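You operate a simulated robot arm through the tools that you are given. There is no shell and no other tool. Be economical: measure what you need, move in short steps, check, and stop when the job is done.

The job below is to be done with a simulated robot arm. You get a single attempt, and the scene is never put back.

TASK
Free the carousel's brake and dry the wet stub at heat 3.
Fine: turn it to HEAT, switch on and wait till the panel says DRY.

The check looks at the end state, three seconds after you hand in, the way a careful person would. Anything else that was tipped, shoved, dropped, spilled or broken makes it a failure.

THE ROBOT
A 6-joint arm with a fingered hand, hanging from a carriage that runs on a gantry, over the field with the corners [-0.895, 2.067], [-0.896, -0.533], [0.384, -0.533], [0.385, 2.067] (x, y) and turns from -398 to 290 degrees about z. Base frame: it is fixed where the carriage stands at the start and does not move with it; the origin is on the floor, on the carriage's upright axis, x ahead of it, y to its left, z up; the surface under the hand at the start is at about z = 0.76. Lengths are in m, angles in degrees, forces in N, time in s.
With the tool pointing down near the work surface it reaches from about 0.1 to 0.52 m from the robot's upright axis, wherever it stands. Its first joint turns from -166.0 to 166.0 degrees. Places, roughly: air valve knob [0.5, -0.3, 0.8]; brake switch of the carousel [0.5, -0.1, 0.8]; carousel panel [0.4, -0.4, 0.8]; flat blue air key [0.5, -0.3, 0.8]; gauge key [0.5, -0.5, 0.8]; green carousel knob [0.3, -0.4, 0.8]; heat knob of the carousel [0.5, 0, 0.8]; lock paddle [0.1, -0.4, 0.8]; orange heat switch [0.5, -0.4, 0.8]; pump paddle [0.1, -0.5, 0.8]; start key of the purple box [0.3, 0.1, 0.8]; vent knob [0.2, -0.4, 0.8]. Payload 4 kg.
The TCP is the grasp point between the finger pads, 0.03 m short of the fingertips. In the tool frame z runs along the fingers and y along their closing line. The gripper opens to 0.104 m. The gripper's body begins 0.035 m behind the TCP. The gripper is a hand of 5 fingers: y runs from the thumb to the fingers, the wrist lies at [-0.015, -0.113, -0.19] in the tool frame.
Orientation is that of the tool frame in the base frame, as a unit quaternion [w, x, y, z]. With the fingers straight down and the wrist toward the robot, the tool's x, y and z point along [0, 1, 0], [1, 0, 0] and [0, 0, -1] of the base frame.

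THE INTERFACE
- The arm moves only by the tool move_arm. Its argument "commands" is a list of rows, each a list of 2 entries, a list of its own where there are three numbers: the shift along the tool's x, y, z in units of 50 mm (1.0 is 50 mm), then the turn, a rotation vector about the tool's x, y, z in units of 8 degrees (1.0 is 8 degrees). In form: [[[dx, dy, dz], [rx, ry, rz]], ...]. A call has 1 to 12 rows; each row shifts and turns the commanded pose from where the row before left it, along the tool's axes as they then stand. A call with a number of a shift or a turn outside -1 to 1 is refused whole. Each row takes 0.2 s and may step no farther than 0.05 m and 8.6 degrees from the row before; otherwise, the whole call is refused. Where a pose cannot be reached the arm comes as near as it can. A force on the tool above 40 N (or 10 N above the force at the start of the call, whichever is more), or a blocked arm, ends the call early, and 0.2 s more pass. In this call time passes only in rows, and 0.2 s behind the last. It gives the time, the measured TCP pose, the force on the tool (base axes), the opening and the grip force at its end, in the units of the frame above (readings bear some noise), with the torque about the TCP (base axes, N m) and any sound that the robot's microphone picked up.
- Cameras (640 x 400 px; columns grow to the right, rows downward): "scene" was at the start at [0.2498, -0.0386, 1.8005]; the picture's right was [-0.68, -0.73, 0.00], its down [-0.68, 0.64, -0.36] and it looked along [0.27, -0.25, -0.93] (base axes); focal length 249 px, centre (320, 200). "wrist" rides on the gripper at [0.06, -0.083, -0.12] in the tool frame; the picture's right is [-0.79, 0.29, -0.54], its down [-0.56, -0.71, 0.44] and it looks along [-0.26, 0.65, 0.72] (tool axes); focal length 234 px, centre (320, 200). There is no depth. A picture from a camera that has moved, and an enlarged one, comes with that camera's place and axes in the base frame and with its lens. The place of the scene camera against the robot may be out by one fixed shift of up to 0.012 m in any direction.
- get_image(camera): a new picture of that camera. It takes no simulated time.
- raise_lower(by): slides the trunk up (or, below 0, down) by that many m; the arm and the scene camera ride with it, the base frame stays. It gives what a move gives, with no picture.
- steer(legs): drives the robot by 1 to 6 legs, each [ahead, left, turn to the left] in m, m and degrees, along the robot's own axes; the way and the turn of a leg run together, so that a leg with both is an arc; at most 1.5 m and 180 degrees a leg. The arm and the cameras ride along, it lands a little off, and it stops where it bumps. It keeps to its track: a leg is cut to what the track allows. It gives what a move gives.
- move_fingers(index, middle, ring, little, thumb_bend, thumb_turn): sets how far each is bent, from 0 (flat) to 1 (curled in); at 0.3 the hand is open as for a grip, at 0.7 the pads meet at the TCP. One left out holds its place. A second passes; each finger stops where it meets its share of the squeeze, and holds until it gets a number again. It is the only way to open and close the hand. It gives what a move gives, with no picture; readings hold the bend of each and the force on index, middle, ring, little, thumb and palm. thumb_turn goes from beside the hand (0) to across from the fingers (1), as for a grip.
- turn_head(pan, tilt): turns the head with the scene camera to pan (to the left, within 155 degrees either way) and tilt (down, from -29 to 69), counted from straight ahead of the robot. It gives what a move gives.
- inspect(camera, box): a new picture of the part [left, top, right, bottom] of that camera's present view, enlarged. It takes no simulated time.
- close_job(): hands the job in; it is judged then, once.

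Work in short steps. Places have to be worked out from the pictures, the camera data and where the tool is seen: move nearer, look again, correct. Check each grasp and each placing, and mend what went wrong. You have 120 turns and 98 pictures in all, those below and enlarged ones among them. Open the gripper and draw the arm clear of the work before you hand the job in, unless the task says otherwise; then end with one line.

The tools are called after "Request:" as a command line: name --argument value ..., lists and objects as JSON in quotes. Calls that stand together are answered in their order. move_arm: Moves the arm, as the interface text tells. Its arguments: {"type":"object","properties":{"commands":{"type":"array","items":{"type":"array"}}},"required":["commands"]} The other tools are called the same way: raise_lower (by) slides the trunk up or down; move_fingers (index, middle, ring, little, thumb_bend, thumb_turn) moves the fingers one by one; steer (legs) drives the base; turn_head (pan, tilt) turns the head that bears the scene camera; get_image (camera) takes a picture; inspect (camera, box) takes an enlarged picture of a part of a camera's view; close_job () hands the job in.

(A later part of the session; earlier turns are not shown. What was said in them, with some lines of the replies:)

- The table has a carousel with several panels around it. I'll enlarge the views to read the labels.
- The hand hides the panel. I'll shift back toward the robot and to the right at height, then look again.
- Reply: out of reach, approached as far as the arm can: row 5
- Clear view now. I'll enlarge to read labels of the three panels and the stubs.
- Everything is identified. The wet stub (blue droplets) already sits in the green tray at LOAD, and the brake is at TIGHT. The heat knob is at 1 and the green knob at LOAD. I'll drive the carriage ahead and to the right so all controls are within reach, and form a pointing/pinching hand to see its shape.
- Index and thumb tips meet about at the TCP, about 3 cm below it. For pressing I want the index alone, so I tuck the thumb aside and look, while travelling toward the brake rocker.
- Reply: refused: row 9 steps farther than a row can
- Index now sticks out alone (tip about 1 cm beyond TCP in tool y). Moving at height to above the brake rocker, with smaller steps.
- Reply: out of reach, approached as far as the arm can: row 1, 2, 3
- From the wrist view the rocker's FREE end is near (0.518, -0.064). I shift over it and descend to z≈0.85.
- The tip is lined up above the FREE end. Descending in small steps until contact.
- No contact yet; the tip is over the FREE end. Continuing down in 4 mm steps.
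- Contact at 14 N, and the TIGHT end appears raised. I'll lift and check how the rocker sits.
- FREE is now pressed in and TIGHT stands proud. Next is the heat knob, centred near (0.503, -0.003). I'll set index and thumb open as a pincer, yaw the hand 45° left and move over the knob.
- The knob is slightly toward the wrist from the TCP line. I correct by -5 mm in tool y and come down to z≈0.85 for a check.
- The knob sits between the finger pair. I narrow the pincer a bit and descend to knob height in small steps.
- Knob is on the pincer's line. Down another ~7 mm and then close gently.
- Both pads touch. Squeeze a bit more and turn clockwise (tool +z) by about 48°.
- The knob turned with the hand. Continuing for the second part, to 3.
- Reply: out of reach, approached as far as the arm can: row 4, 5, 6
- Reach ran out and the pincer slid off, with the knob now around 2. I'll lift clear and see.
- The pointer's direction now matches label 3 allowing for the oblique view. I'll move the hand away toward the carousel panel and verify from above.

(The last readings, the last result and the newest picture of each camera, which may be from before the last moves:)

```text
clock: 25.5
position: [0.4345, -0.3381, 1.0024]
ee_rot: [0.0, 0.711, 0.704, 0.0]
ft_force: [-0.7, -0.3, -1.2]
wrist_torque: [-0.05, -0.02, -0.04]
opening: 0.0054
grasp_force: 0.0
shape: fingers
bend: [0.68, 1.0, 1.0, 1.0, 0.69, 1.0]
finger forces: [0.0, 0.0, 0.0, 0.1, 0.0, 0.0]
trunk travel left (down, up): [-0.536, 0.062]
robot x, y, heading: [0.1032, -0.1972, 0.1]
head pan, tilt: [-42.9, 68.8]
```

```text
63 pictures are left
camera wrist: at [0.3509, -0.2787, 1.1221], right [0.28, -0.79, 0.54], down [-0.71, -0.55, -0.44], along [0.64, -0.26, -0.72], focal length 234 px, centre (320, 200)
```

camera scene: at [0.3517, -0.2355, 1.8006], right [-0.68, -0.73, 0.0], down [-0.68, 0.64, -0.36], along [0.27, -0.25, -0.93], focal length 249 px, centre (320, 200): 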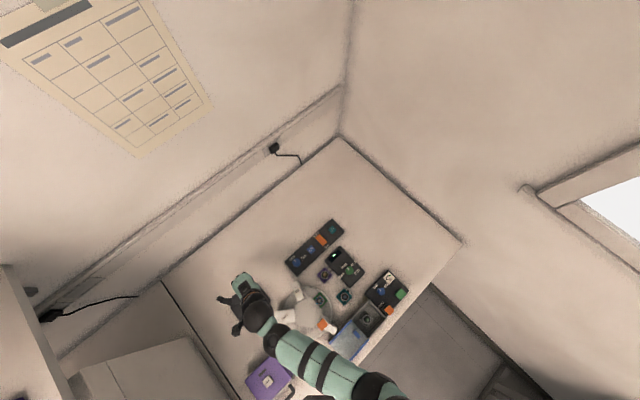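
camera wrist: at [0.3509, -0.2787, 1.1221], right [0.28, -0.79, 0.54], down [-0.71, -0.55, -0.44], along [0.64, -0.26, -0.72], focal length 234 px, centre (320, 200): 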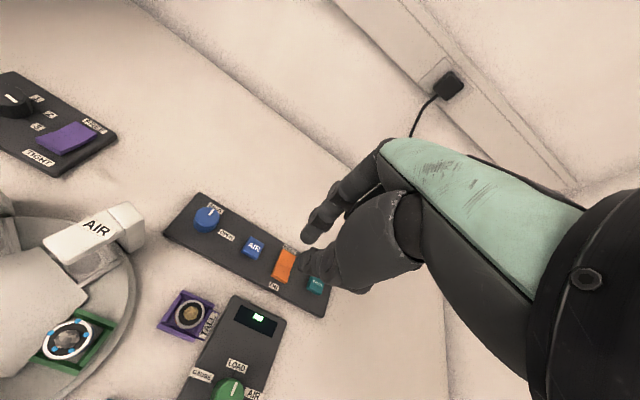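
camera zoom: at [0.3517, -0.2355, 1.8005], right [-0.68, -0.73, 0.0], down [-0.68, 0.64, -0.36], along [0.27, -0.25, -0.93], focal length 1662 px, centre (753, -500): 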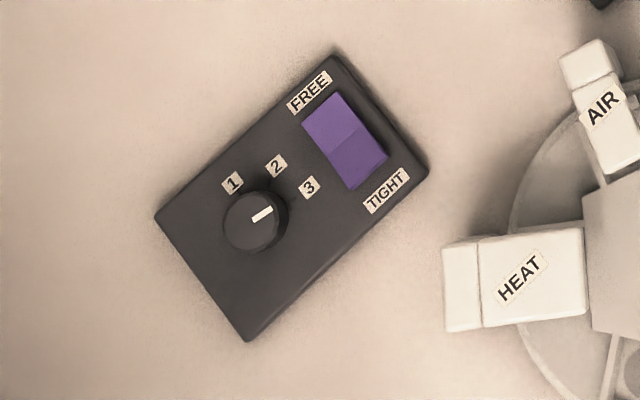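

From above, brake is FREE and the heat knob points at 3. Next is the green carousel knob near (0.339, -0.379). I move over it, open the pincer and yaw left 20°.

Request:
move_arm --commands '[[[-0.4, -0.9, 0], [0, 0, 0]], [[-0.4, -0.9, 0], [0, 0, 0]], [[0, 0, 0.9], [0, 0, -0.9]], [[0, 0, 0.9], [0, 0, -0.9]], [[0, 0, 0.1], [0, 0, -0.7]]]'

Request:
move_fingers --index 0.45 --thumb_bend 0.45

Request:
get_image --camera "wrist"

Request:
inspect --camera "scene" --box '[290, 225, 410, 305]'

```text
clock: 26.7
position: [0.3429, -0.3803, 0.9077]
ee_rot: [0.0, 0.577, 0.817, -0.001]
ft_force: [0.2, 0.1, 0.1]
wrist_torque: [-0.03, 0.02, -0.01]
opening: 0.0054
grasp_force: 0.1
shape: fingers
bend: [0.68, 1.0, 1.0, 1.0, 0.69, 1.0]
finger forces: [0.0, 0.0, 0.0, 0.0, 0.0, 0.0]
trunk travel left (down, up): [-0.536, 0.062]
robot x, y, heading: [0.1007, -0.1979, -0.2]
head pan, tilt: [-42.9, 68.8]
```

```text
clock: 27.7
position: [0.3437, -0.3801, 0.908]
ee_rot: [0.0, 0.578, 0.816, 0.0]
ft_force: [-0.1, 0.3, -0.4]
wrist_torque: [-0.02, 0.0, 0.01]
opening: 0.0646
grasp_force: 0.1
shape: fingers
bend: [0.45, 1.0, 1.0, 1.0, 0.45, 0.99]
finger forces: [0.0, 0.0, 0.0, 0.0, 0.1, 0.0]
trunk travel left (down, up): [-0.536, 0.062]
robot x, y, heading: [0.1021, -0.1985, -0.1]
head pan, tilt: [-42.9, 68.8]
```

```text
62 pictures are left
camera wrist: at [0.244, -0.3511, 1.0276], right [0.53, -0.65, 0.54], down [-0.48, -0.76, -0.44], along [0.7, -0.03, -0.72], focal length 234 px, centre (320, 200)
```

wrist: 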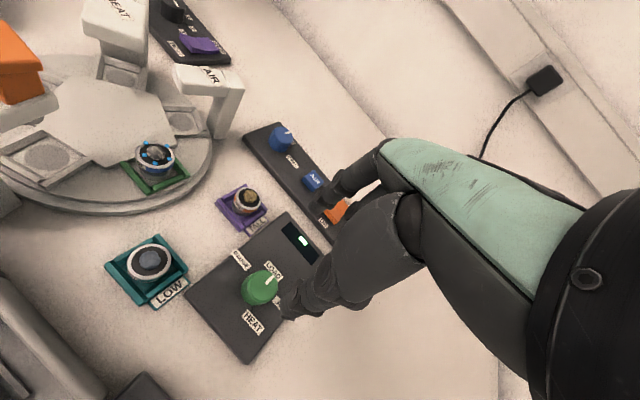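

```text
5.00 times, centred on (350, 265) of scene
camera zoom: at [0.3517, -0.2356, 1.8005], right [-0.68, -0.73, 0.0], down [-0.68, 0.64, -0.36], along [0.27, -0.25, -0.93], focal length 1247 px, centre (170, -125)
```

zoom: 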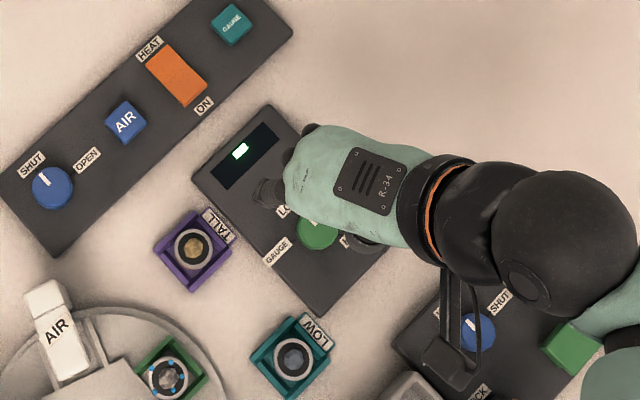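

Knob is near (0.3365, -0.381). I shift -7 mm in tool y and descend to z≈0.845 to check.

Request:
move_arm --commands '[[[0.03, -0.14, 0.6], [0, 0, 0]], [[0, 0, 0.65], [0, 0, 0]]]'

Request:
inspect --camera "wrist" --box '[160, 150, 400, 370]'

```text
clock: 28.3
position: [0.3328, -0.3805, 0.8446]
ee_rot: [0.001, 0.577, 0.817, 0.0]
ft_force: [0.2, 0.4, -0.4]
wrist_torque: [0.02, 0.01, 0.0]
opening: 0.0647
grasp_force: 0.0
shape: fingers
bend: [0.45, 1.0, 1.0, 1.0, 0.45, 0.99]
finger forces: [0.1, 0.0, 0.0, 0.2, 0.0, 0.0]
trunk travel left (down, up): [-0.536, 0.062]
robot x, y, heading: [0.101, -0.1981, -0.2]
head pan, tilt: [-42.9, 68.8]
```

```text
1.82 times, centred on (280, 260) of wrist
camera zoom: at [0.2355, -0.3527, 0.9641], right [0.54, -0.65, 0.54], down [-0.48, -0.76, -0.44], along [0.7, -0.03, -0.72], focal length 426 px, centre (393, 91)
```

zoom: 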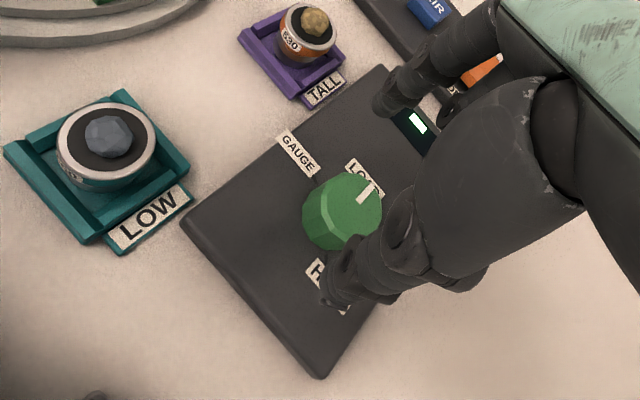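

Knob is centred between the tips similarly to the earlier success. Descend to grip height and close.

Request:
move_arm --commands '[[[0, 0, 0.3], [0, 0, 0]], [[0, 0, 0.2], [0, 0, 0]], [[0, 0, 0.14], [0, 0, 0]]]'

Request:
move_fingers --index 0.6 --thumb_bend 0.6

Request:
inspect --camera "wrist" --box '[160, 150, 400, 370]'

```text
clock: 29.1
position: [0.336, -0.3803, 0.8114]
ee_rot: [0.0, 0.578, 0.816, 0.0]
ft_force: [0.6, -0.7, 0.2]
wrist_torque: [-0.02, 0.04, 0.0]
opening: 0.0643
grasp_force: 0.1
shape: fingers
bend: [0.45, 1.0, 1.0, 1.0, 0.45, 0.99]
finger forces: [0.1, 0.0, 0.0, 0.1, 0.0, 0.1]
trunk travel left (down, up): [-0.536, 0.062]
robot x, y, heading: [0.1041, -0.1969, -0.4]
head pan, tilt: [-42.9, 68.8]
```

```text
clock: 30.1
position: [0.3338, -0.3794, 0.8125]
ee_rot: [0.001, 0.578, 0.816, 0.0]
ft_force: [-1.3, -0.2, 0.3]
wrist_torque: [-0.02, 0.04, 0.0]
opening: 0.0292
grasp_force: 0.9
shape: fingers
bend: [0.6, 1.0, 1.0, 1.0, 0.58, 1.0]
finger forces: [0.1, 0.0, 0.0, 0.1, 1.6, 0.0]
trunk travel left (down, up): [-0.536, 0.062]
robot x, y, heading: [0.0985, -0.1912, -0.1]
head pan, tilt: [-42.9, 68.8]
```

```text
1.82 times, centred on (280, 260) of wrist
camera zoom: at [0.2357, -0.3521, 0.9317], right [0.53, -0.65, 0.54], down [-0.48, -0.76, -0.44], along [0.7, -0.03, -0.72], focal length 426 px, centre (393, 91)
```

zoom: 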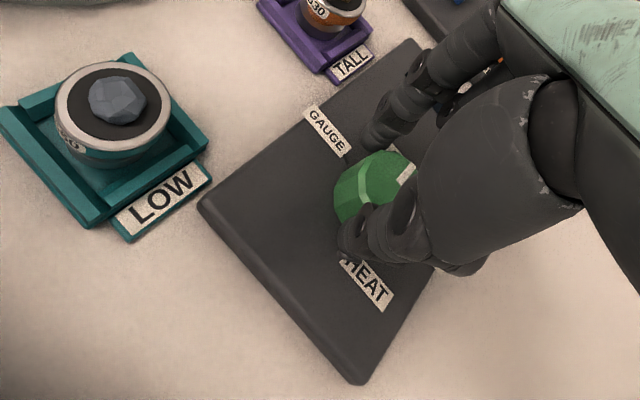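

Same geometry as the heat knob grip. Squeeze and turn clockwise ~70°.

Request:
move_fingers --index 0.7 --thumb_bend 0.69

Request:
move_arm --commands '[[[0, 0, 0], [0, 0, 0.9]], [[0, 0, 0], [0, 0, 0.9]], [[0, 0, 0], [0, 0, 0.9]], [[0, 0, 0], [0, 0, 0.9]], [[0, 0, 0], [0, 0, 0.9]], [[0, 0, 0], [0, 0, 0.9]], [[0, 0, 0], [0, 0, 0.9]], [[0, 0, 0], [0, 0, 0.9]], [[0, 0, 0], [0, 0, 0.9]]]'

Request:
get_image --camera "wrist"

Request:
inspect --camera "scene" --box '[260, 225, 410, 345]'

```text
clock: 31.1
position: [0.3334, -0.3805, 0.8131]
ee_rot: [0.0, 0.578, 0.816, 0.001]
ft_force: [-2.4, 0.2, -0.5]
wrist_torque: [0.06, 0.03, -0.06]
opening: 0.0238
grasp_force: 5.8
shape: fingers
bend: [0.63, 1.0, 1.0, 1.0, 0.61, 1.0]
finger forces: [4.7, 0.0, 0.0, 0.0, 7.2, 0.0]
trunk travel left (down, up): [-0.536, 0.062]
robot x, y, heading: [0.0991, -0.1956, 0.2]
head pan, tilt: [-42.9, 68.8]
```

```text
clock: 33.1
position: [0.3365, -0.3808, 0.8125]
ee_rot: [0.001, 0.926, 0.378, 0.001]
ft_force: [3.2, 2.2, -2.5]
wrist_torque: [0.0, -0.15, 0.01]
opening: 0.0235
grasp_force: 6.8
shape: fingers
bend: [0.62, 1.0, 1.0, 1.0, 0.62, 1.0]
finger forces: [8.2, 0.0, 0.0, 0.0, 5.1, 0.0]
trunk travel left (down, up): [-0.536, 0.062]
robot x, y, heading: [0.1031, -0.1969, 0.2]
head pan, tilt: [-42.9, 68.8]
```

```text
58 pictures are left
camera wrist: at [0.3207, -0.2798, 0.9319], right [-0.36, -0.76, 0.54], down [-0.89, 0.11, -0.44], along [0.27, -0.64, -0.72], focal length 234 px, centre (320, 200)
```

wrist: 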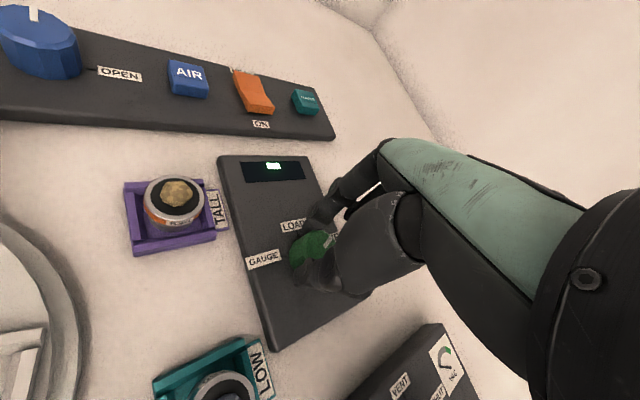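

```text
3.33 times, centred on (335, 285) of scene
camera zoom: at [0.352, -0.2355, 1.8006], right [-0.68, -0.73, 0.0], down [-0.68, 0.64, -0.36], along [0.27, -0.25, -0.93], focal length 831 px, centre (270, -83)
```

zoom: 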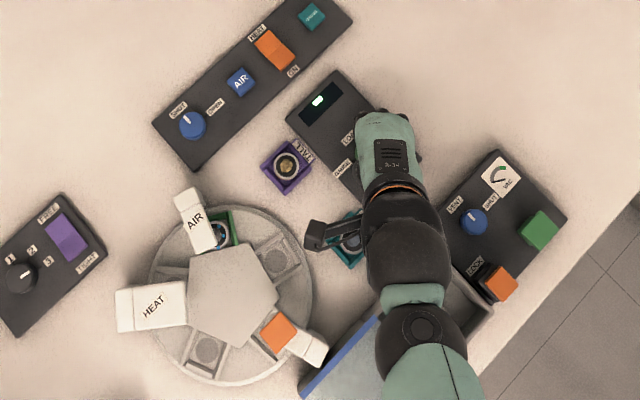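

The carousel moved to AIR, so it follows the knob. I'll release, lift, yaw back and take a second bite to HEAT.

Request:
move_fingers --index 0.45 --thumb_bend 0.45

Request:
move_arm --commands '[[[0, 0, -0.8], [0, 0, 0]], [[0, 0, 0], [0, 0, -0.9]], [[0, 0, 0], [0, 0, -0.9]], [[0, 0, 0], [0, 0, -0.9]], [[0, 0, 0], [0, 0, -0.9]], [[0, 0, 0], [0, 0, -0.9]], [[0, 0, 0], [0, 0, -0.9]], [[0, 0, 0], [0, 0, -0.9]], [[0, 0, 0], [0, 0, -0.9]], [[0, 0, 0], [0, 0, -0.9]]]'

Request:
get_image --camera "wrist"

Request:
inspect --camera "wrist" --box '[160, 150, 400, 370]'

```text
clock: 34.1
position: [0.3338, -0.3819, 0.8114]
ee_rot: [0.0, 0.926, 0.378, 0.0]
ft_force: [-0.1, -0.2, -0.4]
wrist_torque: [-0.05, -0.02, -0.02]
opening: 0.065
grasp_force: 0.0
shape: fingers
bend: [0.45, 1.0, 1.0, 1.0, 0.45, 0.99]
finger forces: [0.0, 0.0, 0.1, 0.0, 0.1, 0.0]
trunk travel left (down, up): [-0.536, 0.062]
robot x, y, heading: [0.1027, -0.193, -0.3]
head pan, tilt: [-42.9, 68.8]
```

```text
clock: 36.3
position: [0.3343, -0.3804, 0.853]
ee_rot: [0.001, 0.578, 0.816, 0.0]
ft_force: [-0.6, 0.9, 1.3]
wrist_torque: [0.0, -0.01, 0.01]
opening: 0.0646
grasp_force: 0.1
shape: fingers
bend: [0.45, 1.0, 1.0, 1.0, 0.45, 0.99]
finger forces: [0.1, 0.0, 0.0, 0.1, 0.1, 0.0]
trunk travel left (down, up): [-0.536, 0.062]
robot x, y, heading: [0.103, -0.2018, -0.1]
head pan, tilt: [-42.9, 68.8]
```

```text
56 pictures are left
camera wrist: at [0.2358, -0.3523, 0.9727], right [0.54, -0.65, 0.54], down [-0.48, -0.76, -0.44], along [0.7, -0.03, -0.72], focal length 234 px, centre (320, 200)
```

wrist: 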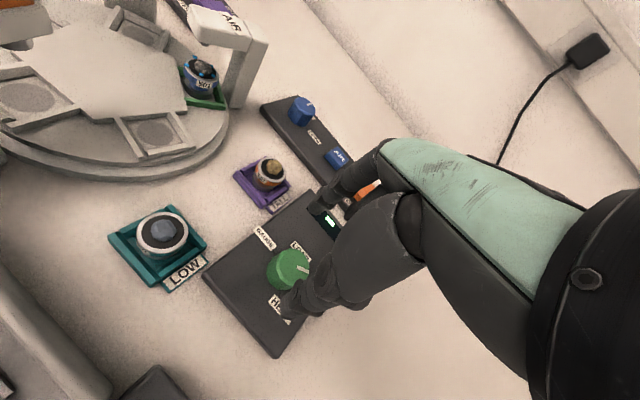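

```text
1.82 times, centred on (280, 260) of wrist
camera zoom: at [0.2358, -0.3523, 0.9727], right [0.54, -0.65, 0.54], down [-0.48, -0.76, -0.44], along [0.7, -0.03, -0.72], focal length 426 px, centre (393, 91)
```

zoom: 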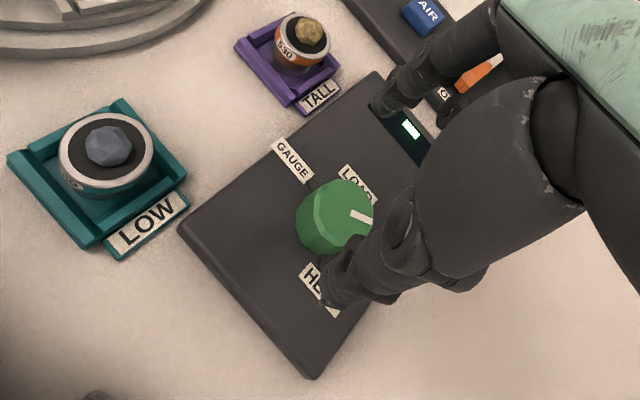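

Knob is at AIR. Second bite: descend, grip, turn.

Request:
move_arm --commands '[[[0, 0, 0.5], [0, 0, 0]], [[0, 0, 0.3], [0, 0, 0]]]'

Request:
move_fingers --index 0.7 --thumb_bend 0.69

Request:
move_arm --commands '[[[0, 0, 0], [0, 0, 0.9]], [[0, 0, 0], [0, 0, 0.9]], [[0, 0, 0], [0, 0, 0.9]], [[0, 0, 0], [0, 0, 0.9]], [[0, 0, 0], [0, 0, 0.9]], [[0, 0, 0], [0, 0, 0.9]], [[0, 0, 0], [0, 0, 0.9]], [[0, 0, 0], [0, 0, 0.9]], [[0, 0, 0], [0, 0, 0.9]]]'

Request:
inspect --camera "scene" --box '[260, 225, 410, 345]'

Request:
inspect --camera "wrist" --box '[200, 140, 400, 360]'

```text
clock: 36.9
position: [0.3355, -0.3804, 0.8104]
ee_rot: [0.0, 0.577, 0.817, 0.0]
ft_force: [-1.0, -0.1, 0.1]
wrist_torque: [0.0, 0.0, -0.01]
opening: 0.0646
grasp_force: 0.1
shape: fingers
bend: [0.45, 1.0, 1.0, 1.0, 0.45, 0.99]
finger forces: [0.0, 0.0, 0.1, 0.1, 0.0, 0.0]
trunk travel left (down, up): [-0.536, 0.062]
robot x, y, heading: [0.1013, -0.1985, -0.2]
head pan, tilt: [-42.9, 68.8]
```

```text
clock: 37.9
position: [0.3346, -0.3805, 0.8111]
ee_rot: [0.0, 0.578, 0.816, 0.0]
ft_force: [-3.5, 0.2, -0.8]
wrist_torque: [-0.02, 0.1, -0.04]
opening: 0.0238
grasp_force: 6.3
shape: fingers
bend: [0.63, 1.0, 1.0, 1.0, 0.61, 1.0]
finger forces: [4.1, 0.1, 0.0, 0.1, 8.1, 0.0]
trunk travel left (down, up): [-0.536, 0.062]
robot x, y, heading: [0.1013, -0.1954, -0.1]
head pan, tilt: [-42.9, 68.8]
```

```text
clock: 39.9
position: [0.3356, -0.3807, 0.8123]
ee_rot: [0.001, 0.925, 0.379, 0.001]
ft_force: [4.4, 1.2, -6.6]
wrist_torque: [0.04, -0.1, 0.02]
opening: 0.0235
grasp_force: 6.0
shape: fingers
bend: [0.61, 1.0, 1.0, 1.0, 0.62, 1.0]
finger forces: [7.9, 0.0, 0.0, 0.0, 4.6, 0.0]
trunk travel left (down, up): [-0.536, 0.062]
robot x, y, heading: [0.1027, -0.1994, -0.2]
head pan, tilt: [-42.9, 68.8]
```

```text
3.33 times, centred on (335, 285) of scene
camera zoom: at [0.3519, -0.2354, 1.8006], right [-0.68, -0.73, 0.0], down [-0.68, 0.64, -0.36], along [0.27, -0.25, -0.93], focal length 831 px, centre (270, -83)
```

zoom: 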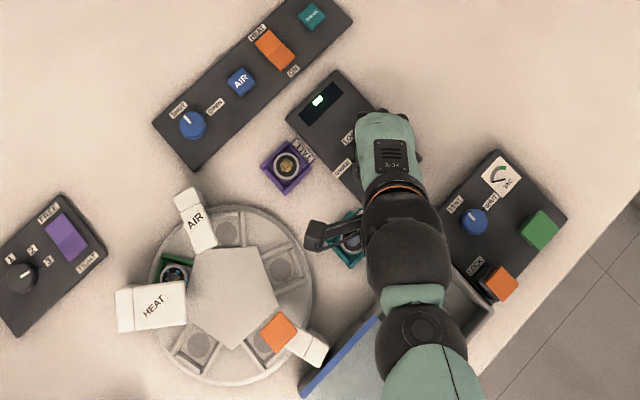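

```text
1.82 times, centred on (300, 250) of wrist
camera zoom: at [0.3205, -0.2793, 0.9327], right [-0.36, -0.76, 0.54], down [-0.89, 0.11, -0.44], along [0.27, -0.64, -0.72], focal length 426 px, centre (356, 109)
```

zoom: 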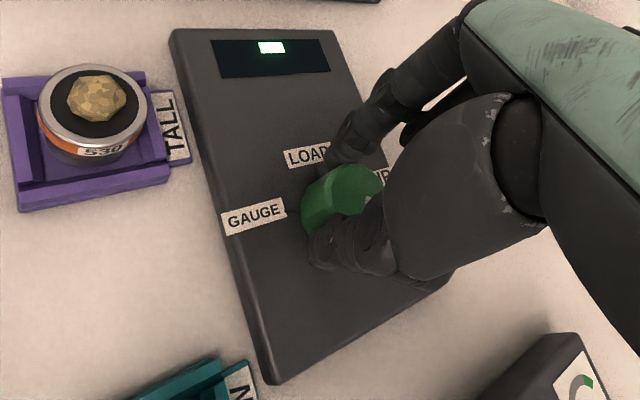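

The stub tray is moving toward HEAT. I release, lift, yaw back and look.

Request:
move_fingers --index 0.45 --thumb_bend 0.45

Request:
move_arm --commands '[[[0, 0, -0.9], [0, 0, 0]], [[0, 0, 0], [0, 0, -0.9]], [[0, 0, 0], [0, 0, -0.9]], [[0, 0, 0], [0, 0, -0.9]], [[0, 0, 0], [0, 0, -0.9]], [[0, 0, 0], [0, 0, -0.9]], [[0, 0, 0], [0, 0, -0.9]]]'

Request:
inspect --camera "scene" --box '[260, 225, 410, 345]'

Request:
inspect --camera "wrist" --box '[200, 140, 400, 360]'

```text
clock: 40.9
position: [0.3356, -0.3809, 0.8132]
ee_rot: [0.0, 0.925, 0.38, 0.0]
ft_force: [-0.2, 0.7, -0.5]
wrist_torque: [0.03, 0.01, 0.04]
opening: 0.0646
grasp_force: 0.0
shape: fingers
bend: [0.45, 1.0, 1.0, 1.0, 0.45, 0.99]
finger forces: [0.0, 0.0, 0.0, 0.1, 0.1, 0.0]
trunk travel left (down, up): [-0.536, 0.062]
robot x, y, heading: [0.1015, -0.201, -0.4]
head pan, tilt: [-42.9, 68.8]
```

```text
clock: 42.5
position: [0.3351, -0.3813, 0.8569]
ee_rot: [0.0, 0.719, 0.695, 0.0]
ft_force: [-0.3, 0.3, -0.1]
wrist_torque: [-0.01, 0.0, 0.0]
opening: 0.0649
grasp_force: 0.1
shape: fingers
bend: [0.45, 1.0, 1.0, 1.0, 0.45, 0.99]
finger forces: [0.0, 0.0, 0.0, 0.2, 0.1, 0.0]
trunk travel left (down, up): [-0.536, 0.062]
robot x, y, heading: [0.1011, -0.1969, -0.2]
head pan, tilt: [-42.9, 68.8]
```

```text
3.33 times, centred on (335, 285) of scene
camera zoom: at [0.3517, -0.2356, 1.8005], right [-0.68, -0.73, 0.0], down [-0.68, 0.64, -0.36], along [0.27, -0.25, -0.93], focal length 831 px, centre (270, -83)
```

zoom: 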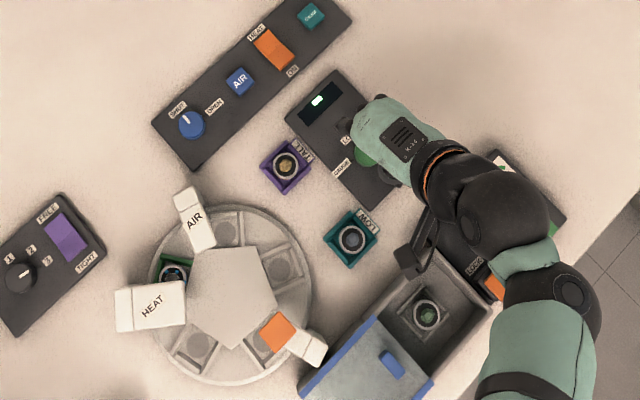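

```text
1.82 times, centred on (300, 250) of wrist
camera zoom: at [0.2538, -0.3189, 0.9767], right [0.26, -0.8, 0.54], down [-0.73, -0.53, -0.44], along [0.64, -0.28, -0.72], focal length 426 px, centre (356, 109)
```

zoom: 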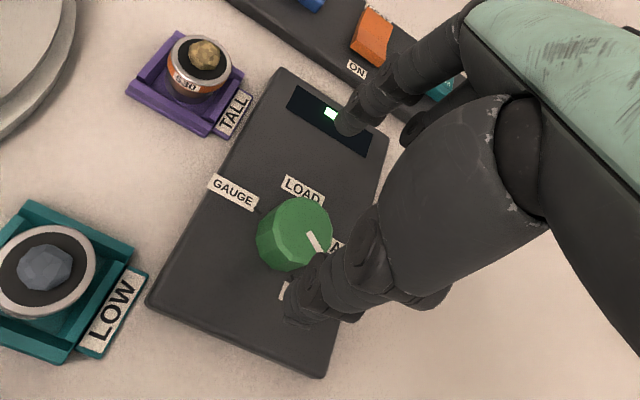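

The knob follows continuously and stands about 25° short of HEAT. I'll re-grip and turn ~28° more.

Request:
move_arm --commands '[[[0, 0, 0.5], [0, 0, 0]], [[0, 0, 0.4], [0, 0, 0]]]'

Request:
move_fingers --index 0.7 --thumb_bend 0.69

Request:
move_arm --commands '[[[0, 0, 0], [0, 0, 0.85]], [[0, 0, 0], [0, 0, 0.85]], [[0, 0, 0], [0, 0, 0.85]], [[0, 0, 0], [0, 0, 0.85]]]'

Request:
move_fingers --index 0.45 --thumb_bend 0.45

Request:
move_arm --commands '[[[0, 0, -0.9], [0, 0, 0]], [[0, 0, -0.5], [0, 0, -0.85]], [[0, 0, 0], [0, 0, -0.85]], [[0, 0, 0], [0, 0, -0.85]], [[0, 0, 0], [0, 0, -0.85]]]'

Request:
inspect --camera "scene" --box '[260, 225, 410, 345]'

Request:
inspect --camera "wrist" --box '[200, 140, 400, 360]'

```text
clock: 43.1
position: [0.3342, -0.3816, 0.8122]
ee_rot: [0.0, 0.72, 0.694, 0.0]
ft_force: [0.4, 0.7, 0.1]
wrist_torque: [-0.03, -0.01, -0.01]
opening: 0.0648
grasp_force: 0.1
shape: fingers
bend: [0.45, 1.0, 1.0, 1.0, 0.45, 0.99]
finger forces: [0.0, 0.0, 0.0, 0.1, 0.1, 0.0]
trunk travel left (down, up): [-0.536, 0.062]
robot x, y, heading: [0.1054, -0.1947, -0.2]
head pan, tilt: [-42.9, 68.8]
```

```text
clock: 44.1
position: [0.3338, -0.3798, 0.8128]
ee_rot: [0.0, 0.721, 0.693, 0.0]
ft_force: [-0.6, 1.7, -1.9]
wrist_torque: [0.02, 0.04, -0.02]
opening: 0.0235
grasp_force: 5.7
shape: fingers
bend: [0.62, 1.0, 1.0, 1.0, 0.62, 1.0]
finger forces: [5.1, 0.0, 0.0, 0.1, 6.0, 0.1]
trunk travel left (down, up): [-0.536, 0.062]
robot x, y, heading: [0.1001, -0.1982, -0.0]
head pan, tilt: [-42.9, 68.8]
```

```text
clock: 45.1
position: [0.3363, -0.3803, 0.8121]
ee_rot: [0.001, 0.863, 0.505, 0.001]
ft_force: [2.4, 4.0, -2.6]
wrist_torque: [0.11, -0.09, 0.07]
opening: 0.0233
grasp_force: 7.0
shape: fingers
bend: [0.62, 1.0, 1.0, 1.0, 0.62, 1.0]
finger forces: [8.3, 0.0, 0.1, 0.0, 5.2, 0.0]
trunk travel left (down, up): [-0.536, 0.062]
robot x, y, heading: [0.1046, -0.1974, 0.3]
head pan, tilt: [-42.9, 68.8]
```

```text
clock: 46.1
position: [0.3347, -0.3806, 0.8126]
ee_rot: [-0.001, 0.864, 0.504, 0.0]
ft_force: [0.4, 0.2, 0.1]
wrist_torque: [-0.01, 0.0, -0.02]
opening: 0.0649
grasp_force: 0.1
shape: fingers
bend: [0.45, 1.0, 1.0, 1.0, 0.45, 0.99]
finger forces: [0.0, 0.1, 0.0, 0.0, 0.0, 0.0]
trunk travel left (down, up): [-0.536, 0.062]
robot x, y, heading: [0.1042, -0.1953, -0.1]
head pan, tilt: [-42.9, 68.8]
```

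```text
clock: 47.3
position: [0.3351, -0.3806, 0.8828]
ee_rot: [0.0, 0.72, 0.694, 0.001]
ft_force: [-0.4, -0.7, -0.6]
wrist_torque: [-0.02, 0.01, -0.01]
opening: 0.0646
grasp_force: 0.2
shape: fingers
bend: [0.45, 1.0, 1.0, 1.0, 0.45, 0.99]
finger forces: [0.0, 0.0, 0.0, 0.0, 0.0, 0.0]
trunk travel left (down, up): [-0.536, 0.062]
robot x, y, heading: [0.1011, -0.2003, -0.0]
head pan, tilt: [-42.9, 68.8]
```

```text
3.33 times, centred on (335, 285) of scene
camera zoom: at [0.3517, -0.2356, 1.8005], right [-0.68, -0.73, 0.0], down [-0.68, 0.64, -0.36], along [0.27, -0.25, -0.93], focal length 831 px, centre (270, -83)
```

zoom: 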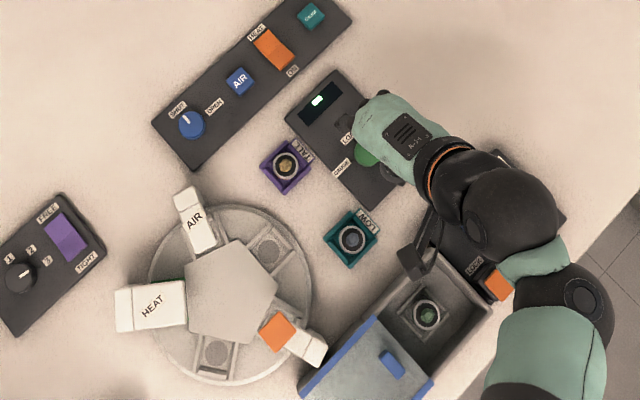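

```text
1.82 times, centred on (300, 250) of wrist
camera zoom: at [0.2544, -0.3184, 1.0024], right [0.26, -0.8, 0.54], down [-0.73, -0.53, -0.44], along [0.64, -0.28, -0.72], focal length 426 px, centre (356, 109)
```

zoom: 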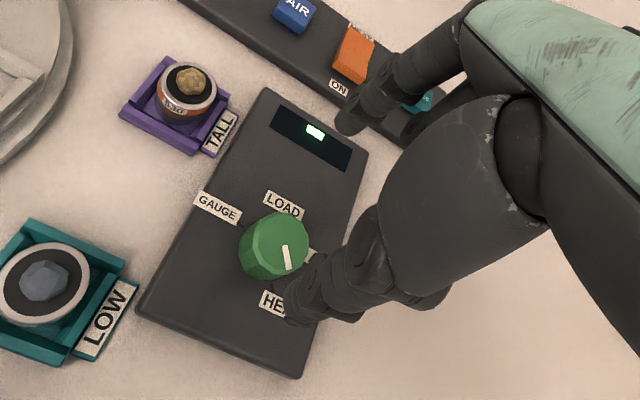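

The stub is under the HEAT hood and the pointer reads ≈HEAT. I raise, form the pointing hand, and move over the orange switch to look closer.

Request:
move_arm --commands '[[[0, 0, -0.9], [0, 0, 0]], [[0, 0.95, 0], [0, 0, 0]], [[0, 0.95, 0], [0, 0, 0]], [[-0.1, 0.95, 0], [0, 0, 0]]]'

Request:
move_fingers --index 0.7 --thumb_bend 0.8 --thumb_turn 0

Request:
get_image --camera "wrist"

Request:
inspect --camera "scene" --box '[270, 230, 390, 350]'

```text
clock: 48.3
position: [0.4777, -0.3881, 0.928]
ee_rot: [-0.001, 0.72, 0.694, 0.0]
ft_force: [0.2, -0.1, -0.5]
wrist_torque: [-0.03, -0.05, 0.02]
opening: 0.0648
grasp_force: 0.1
shape: fingers
bend: [0.45, 1.0, 1.0, 1.0, 0.45, 0.99]
finger forces: [0.0, 0.0, 0.0, 0.1, 0.0, 0.1]
trunk travel left (down, up): [-0.536, 0.062]
robot x, y, heading: [0.1048, -0.1985, -0.3]
head pan, tilt: [-42.9, 68.8]
```

```text
clock: 49.3
position: [0.4771, -0.3894, 0.928]
ee_rot: [0.0, 0.72, 0.694, 0.0]
ft_force: [-0.4, -0.4, -0.8]
wrist_torque: [-0.01, 0.01, 0.01]
opening: 0.0797
grasp_force: 0.0
shape: fingers
bend: [0.7, 1.0, 1.0, 1.0, 0.8, 0.0]
finger forces: [0.0, 0.0, 0.0, 0.0, 0.1, 0.0]
trunk travel left (down, up): [-0.536, 0.062]
robot x, y, heading: [0.1041, -0.1951, -0.2]
head pan, tilt: [-42.9, 68.8]
```

```text
48 pictures are left
camera wrist: at [0.3962, -0.3263, 1.0476], right [0.26, -0.8, 0.54], down [-0.73, -0.53, -0.44], along [0.64, -0.28, -0.72], focal length 234 px, centre (320, 200)
```

wrist: 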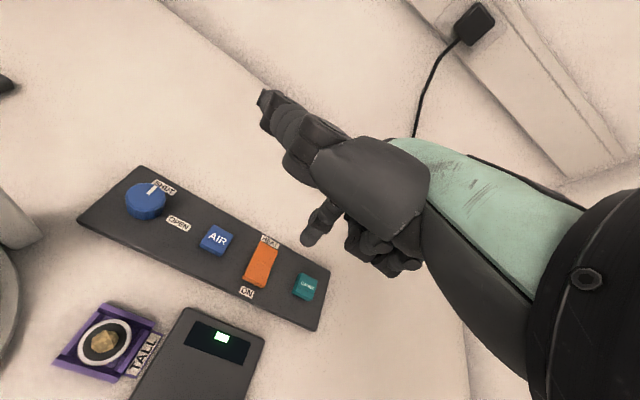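

```text
3.33 times, centred on (330, 290) of scene
camera zoom: at [0.3517, -0.2356, 1.8005], right [-0.68, -0.73, 0.0], down [-0.68, 0.64, -0.36], along [0.27, -0.25, -0.93], focal length 831 px, centre (287, -100)
```

zoom: 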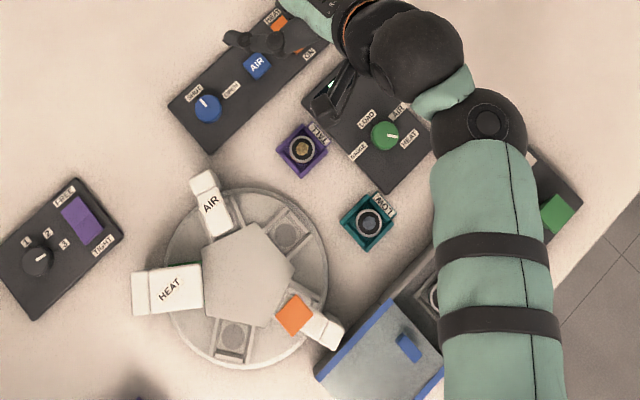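

Knob reads HEAT and the carousel slots line up. The ON end of the orange rocker is at about (0.485, -0.385), right under the index. Descending.

Request:
move_arm --commands '[[[0, 0, 0.9], [0, 0, 0]], [[0, 0, 0.7], [0, 0, 0]], [[0, 0, 0.5], [0, 0, 0]]]'

Request:
inspect --camera "wrist" --box '[220, 150, 400, 340]'

```text
clock: 50.1
position: [0.4788, -0.3931, 0.8211]
ee_rot: [0.001, 0.721, 0.693, 0.0]
ft_force: [-0.6, -0.3, -0.6]
wrist_torque: [-0.03, 0.0, 0.0]
opening: 0.0795
grasp_force: 0.2
shape: fingers
bend: [0.7, 1.0, 1.0, 1.0, 0.8, 0.0]
finger forces: [0.0, 0.1, 0.0, 0.1, 0.0, 0.0]
trunk travel left (down, up): [-0.536, 0.062]
robot x, y, heading: [0.0985, -0.1955, 0.2]
head pan, tilt: [-42.9, 68.8]
```

```text
2.11 times, centred on (310, 245) of wrist
camera zoom: at [0.3975, -0.3289, 0.9405], right [0.26, -0.8, 0.54], down [-0.73, -0.53, -0.44], along [0.64, -0.28, -0.72], focal length 493 px, centre (341, 105)
```

zoom: 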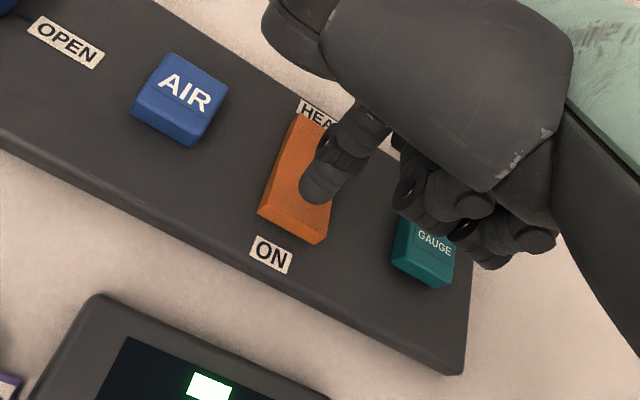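

The tip is nearer the middle of the rocker than wanted. I shift 9 mm toward the ON end and a bit left, then press down in 4 mm steps.

Request:
move_arm --commands '[[[0.07, -0.18, 0], [0, 0, 0]], [[0, 0, 0.06], [0, 0, 0]]]'

Request:
inspect --camera "wrist" --box '[220, 150, 400, 340]'

```text
clock: 50.7
position: [0.4684, -0.388, 0.8186]
ee_rot: [-0.001, 0.72, 0.694, 0.0]
ft_force: [-0.4, 0.6, 0.6]
wrist_torque: [-0.03, 0.02, -0.01]
opening: 0.0795
grasp_force: 0.0
shape: fingers
bend: [0.7, 1.0, 1.0, 1.0, 0.8, 0.0]
finger forces: [0.1, 0.0, 0.0, 0.1, 0.1, 0.1]
trunk travel left (down, up): [-0.536, 0.062]
robot x, y, heading: [0.0985, -0.1922, -0.1]
head pan, tilt: [-42.9, 68.8]
```

```text
2.11 times, centred on (310, 245) of wrist
camera zoom: at [0.3876, -0.3247, 0.9381], right [0.26, -0.8, 0.54], down [-0.73, -0.53, -0.44], along [0.64, -0.28, -0.72], focal length 493 px, centre (341, 105)
```

zoom: 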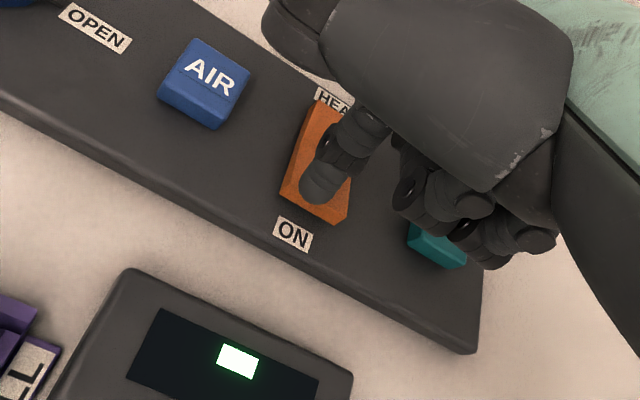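

The tip is now over the ON half. Pressing down.

Request:
move_arm --commands '[[[0, 0, 0.08], [0, 0, 0]], [[0, 0, 0.08], [0, 0, 0]], [[0, 0, 0.08], [0, 0, 0]]]'

Request:
inspect --camera "wrist" --box '[220, 150, 400, 340]'

```text
clock: 51.5
position: [0.4703, -0.3864, 0.8086]
ee_rot: [0.001, 0.719, 0.695, 0.001]
ft_force: [1.3, 2.5, 7.9]
wrist_torque: [0.14, -0.08, 0.01]
opening: 0.0799
grasp_force: 4.2
shape: fingers
bend: [0.7, 1.0, 1.0, 1.0, 0.8, 0.0]
finger forces: [8.2, 0.1, 0.0, 0.1, 0.0, 0.0]
trunk travel left (down, up): [-0.536, 0.062]
robot x, y, heading: [0.0995, -0.1978, -0.0]
head pan, tilt: [-42.9, 68.8]
```

```text
2.11 times, centred on (310, 245) of wrist
camera zoom: at [0.3889, -0.3241, 0.9284], right [0.26, -0.8, 0.54], down [-0.72, -0.53, -0.44], along [0.64, -0.28, -0.72], focal length 493 px, centre (341, 105)
```

zoom: 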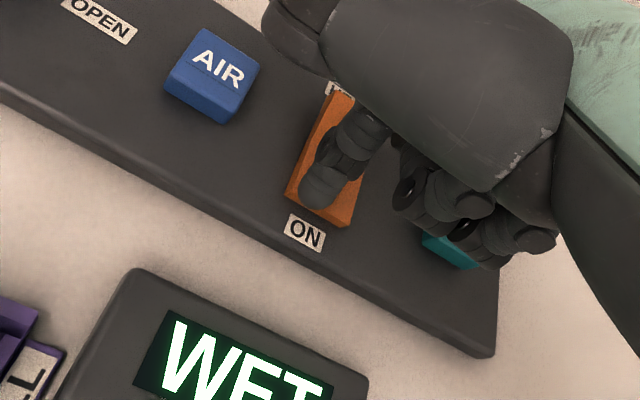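

The display now says WET, so the heater is on. I lift off and watch the panel.

Request:
move_arm --commands '[[[0, 0, -0.6], [0, 0, 0]], [[0, 0, -0.9], [0, 0, 0]]]'

Request:
get_image --camera "wrist"

Request:
inspect --camera "scene" --box '[270, 230, 390, 350]'

```text
clock: 52.1
position: [0.4671, -0.3877, 0.8818]
ee_rot: [-0.001, 0.72, 0.694, 0.0]
ft_force: [0.3, -0.5, 0.5]
wrist_torque: [-0.01, 0.04, 0.01]
opening: 0.0795
grasp_force: 0.1
shape: fingers
bend: [0.7, 1.0, 1.0, 1.0, 0.8, 0.0]
finger forces: [0.1, 0.0, 0.1, 0.0, 0.1, 0.0]
trunk travel left (down, up): [-0.536, 0.062]
robot x, y, heading: [0.1029, -0.1963, -0.1]
head pan, tilt: [-42.9, 68.8]
```

```text
43 pictures are left
camera wrist: at [0.3864, -0.3245, 1.0021], right [0.26, -0.8, 0.54], down [-0.73, -0.53, -0.43], along [0.64, -0.28, -0.72], focal length 234 px, centre (320, 200)
```

wrist: 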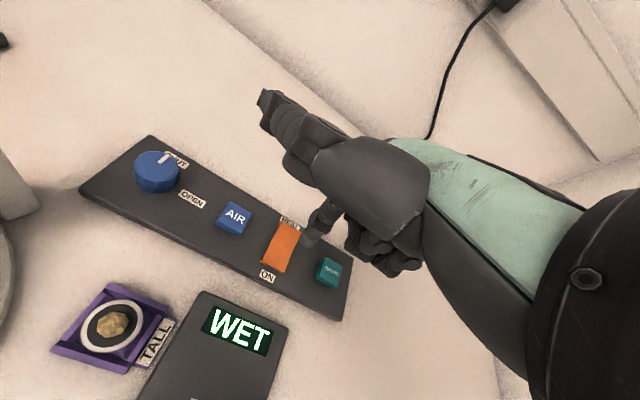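

```text
3.33 times, centred on (330, 290) of scene
camera zoom: at [0.3517, -0.2356, 1.8005], right [-0.68, -0.73, 0.0], down [-0.68, 0.64, -0.36], along [0.27, -0.25, -0.93], focal length 831 px, centre (287, -100)
```

zoom: 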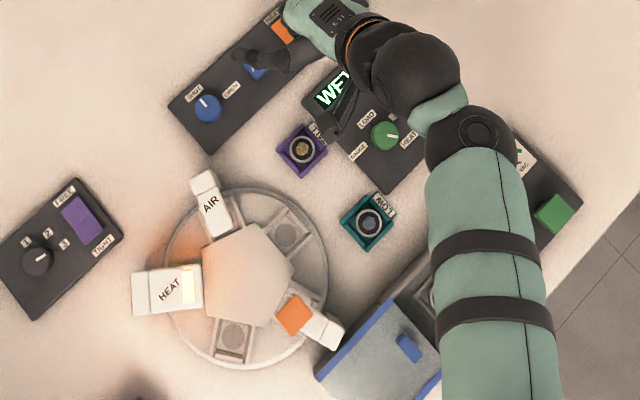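

The heater glows and the panel reads WET. I raise the arm a little and wait.

Request:
move_arm --commands '[[[0, 0, -0.9], [0, 0, 0]], [[0, 0, 0], [0, 0, 0]], [[0, 0, 0], [0, 0, 0]], [[0, 0, 0], [0, 0, 0]], [[0, 0, 0], [0, 0, 0]], [[0, 0, 0], [0, 0, 0]], [[0, 0, 0], [0, 0, 0]], [[0, 0, 0], [0, 0, 0]], [[0, 0, 0], [0, 0, 0]], [[0, 0, 0], [0, 0, 0]], [[0, 0, 0], [0, 0, 0]], [[0, 0, 0], [0, 0, 0]]]'

Request:
get_image --camera "wrist"

```text
clock: 54.7
position: [0.4682, -0.3893, 0.9276]
ee_rot: [0.0, 0.721, 0.693, 0.0]
ft_force: [-0.1, 0.5, 0.3]
wrist_torque: [-0.02, 0.03, -0.01]
opening: 0.0795
grasp_force: 0.0
shape: fingers
bend: [0.7, 1.0, 1.0, 1.0, 0.8, 0.0]
finger forces: [0.0, 0.1, 0.0, 0.1, 0.0, 0.1]
trunk travel left (down, up): [-0.536, 0.062]
robot x, y, heading: [0.1069, -0.1961, -0.2]
head pan, tilt: [-42.9, 68.8]
```

```text
41 pictures are left
camera wrist: at [0.3873, -0.3257, 1.0481], right [0.26, -0.8, 0.54], down [-0.73, -0.53, -0.44], along [0.64, -0.28, -0.72], focal length 234 px, centre (320, 200)
```

wrist: 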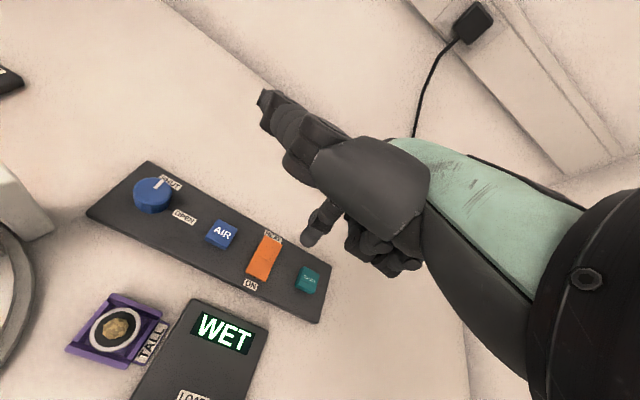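

Still WET; keep waiting.

Request:
move_arm --commands '[[[0, 0, 0], [0, 0, 0]], [[0, 0, 0], [0, 0, 0]], [[0, 0, 0], [0, 0, 0]], [[0, 0, 0], [0, 0, 0]], [[0, 0, 0], [0, 0, 0]], [[0, 0, 0], [0, 0, 0]], [[0, 0, 0], [0, 0, 0]], [[0, 0, 0], [0, 0, 0]], [[0, 0, 0], [0, 0, 0]], [[0, 0, 0], [0, 0, 0]], [[0, 0, 0], [0, 0, 0]], [[0, 0, 0], [0, 0, 0]]]'

Request:
inspect --camera "wrist" --box '[60, 240, 340, 400]'

Request:
move_arm --commands '[[[0, 0, 0], [0, 0, 0]], [[0, 0, 0], [0, 0, 0]], [[0, 0, 0], [0, 0, 0]], [[0, 0, 0], [0, 0, 0]], [[0, 0, 0], [0, 0, 0]], [[0, 0, 0], [0, 0, 0]], [[0, 0, 0], [0, 0, 0]], [[0, 0, 0], [0, 0, 0]], [[0, 0, 0], [0, 0, 0]], [[0, 0, 0], [0, 0, 0]], [[0, 0, 0], [0, 0, 0]], [[0, 0, 0], [0, 0, 0]]]'

Request:
inspect --camera "wrist" --box '[60, 240, 340, 400]'

```text
clock: 57.3
position: [0.4672, -0.3886, 0.9277]
ee_rot: [0.0, 0.72, 0.693, 0.0]
ft_force: [-0.4, 1.2, -0.7]
wrist_torque: [0.04, 0.01, 0.03]
opening: 0.0796
grasp_force: 0.1
shape: fingers
bend: [0.7, 1.0, 1.0, 1.0, 0.8, 0.0]
finger forces: [0.0, 0.0, 0.0, 0.0, 0.0, 0.0]
trunk travel left (down, up): [-0.536, 0.062]
robot x, y, heading: [0.103, -0.1986, -0.0]
head pan, tilt: [-42.9, 68.8]
```

```text
2.29 times, centred on (200, 320) of wrist
camera zoom: at [0.3873, -0.3257, 1.0481], right [0.26, -0.8, 0.54], down [-0.73, -0.53, -0.44], along [0.64, -0.28, -0.72], focal length 535 px, centre (594, -74)
```

zoom: 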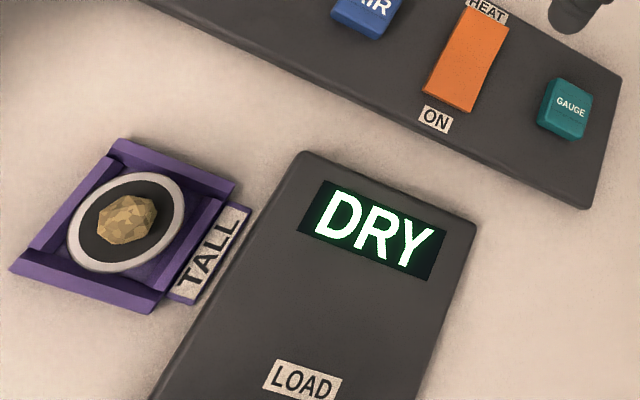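

```text
clock: 59.9
position: [0.4689, -0.3882, 0.9301]
ee_rot: [0.0, 0.721, 0.693, -0.001]
ft_force: [-0.2, 0.1, 0.1]
wrist_torque: [0.01, -0.01, 0.01]
opening: 0.0796
grasp_force: 0.1
shape: fingers
bend: [0.7, 1.0, 1.0, 1.0, 0.8, 0.0]
finger forces: [0.0, 0.0, 0.1, 0.1, 0.0, 0.1]
trunk travel left (down, up): [-0.536, 0.062]
robot x, y, heading: [0.1046, -0.1959, -0.1]
head pan, tilt: [-42.9, 68.8]
```

```text
2.29 times, centred on (200, 320) of wrist
camera zoom: at [0.3873, -0.3257, 1.0481], right [0.26, -0.8, 0.54], down [-0.73, -0.53, -0.44], along [0.64, -0.28, -0.72], focal length 535 px, centre (594, -74)
```

zoom: 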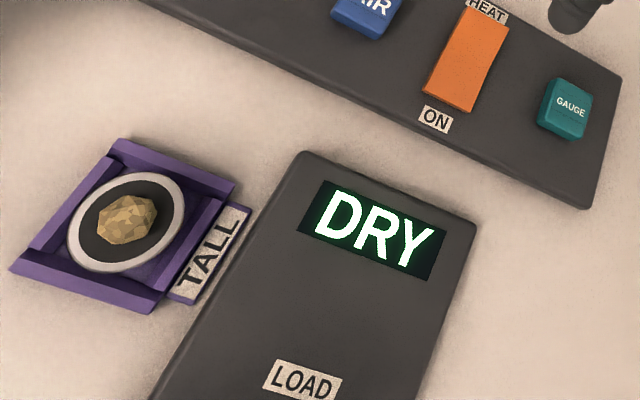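

The panel says DRY. I raise the arm clear, open the hand and take one last look.

Request:
move_arm --commands '[[[0, 0, -0.9], [0, 0, 0]], [[-0.5, 0, -0.8], [0, 0, 0]], [[-0.9, 0, 0], [0, 0, 0]], [[-0.9, 0, 0], [0, 0, 0]]]'

Request:
move_fingers --index 0.3 --middle 0.3 --ring 0.3 --little 0.3 --thumb_bend 0.3 --thumb_turn 1

Request:
inspect --camera "scene" --box '[225, 215, 405, 345]'

```text
clock: 60.9
position: [0.4615, -0.5018, 1.0145]
ee_rot: [0.0, 0.72, 0.694, 0.0]
ft_force: [1.1, 0.5, 0.3]
wrist_torque: [-0.05, -0.05, 0.01]
opening: 0.0794
grasp_force: 0.0
shape: fingers
bend: [0.7, 1.0, 1.0, 1.0, 0.8, 0.0]
finger forces: [0.1, 0.0, 0.1, 0.1, 0.0, 0.1]
trunk travel left (down, up): [-0.536, 0.062]
robot x, y, heading: [0.1003, -0.1959, 0.1]
head pan, tilt: [-42.9, 68.8]
```

```text
clock: 61.9
position: [0.4627, -0.5019, 1.0146]
ee_rot: [0.0, 0.721, 0.693, -0.001]
ft_force: [-0.2, 0.2, -0.3]
wrist_torque: [-0.02, -0.04, -0.02]
opening: 0.1028
grasp_force: 0.1
shape: fingers
bend: [0.3, 0.3, 0.3, 0.3, 0.3, 0.97]
finger forces: [0.0, 0.0, 0.1, 0.0, 0.0, 0.0]
trunk travel left (down, up): [-0.536, 0.062]
robot x, y, heading: [0.1015, -0.197, -0.3]
head pan, tilt: [-42.9, 68.8]
```

```text
3.08 times, centred on (315, 280) of scene
camera zoom: at [0.3517, -0.2356, 1.8005], right [-0.68, -0.73, 0.0], down [-0.68, 0.64, -0.36], along [0.27, -0.25, -0.93], focal length 767 px, centre (335, -46)
```

zoom: 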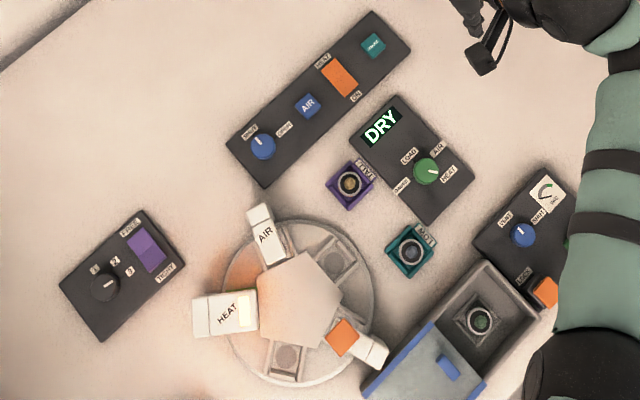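

Brake is FREE, the heat knob is at 3, the carousel is at HEAT, the heater is on and the panel says DRY. Nothing else has moved, so I hand in.

Request:
close_job

```text
The job is handed in.
```

The brake is free and the wet stub was dried under the HEAT hood at heat 3: the panel says DRY. I left the heater switched on, since you didn't ask for it to be turned off.
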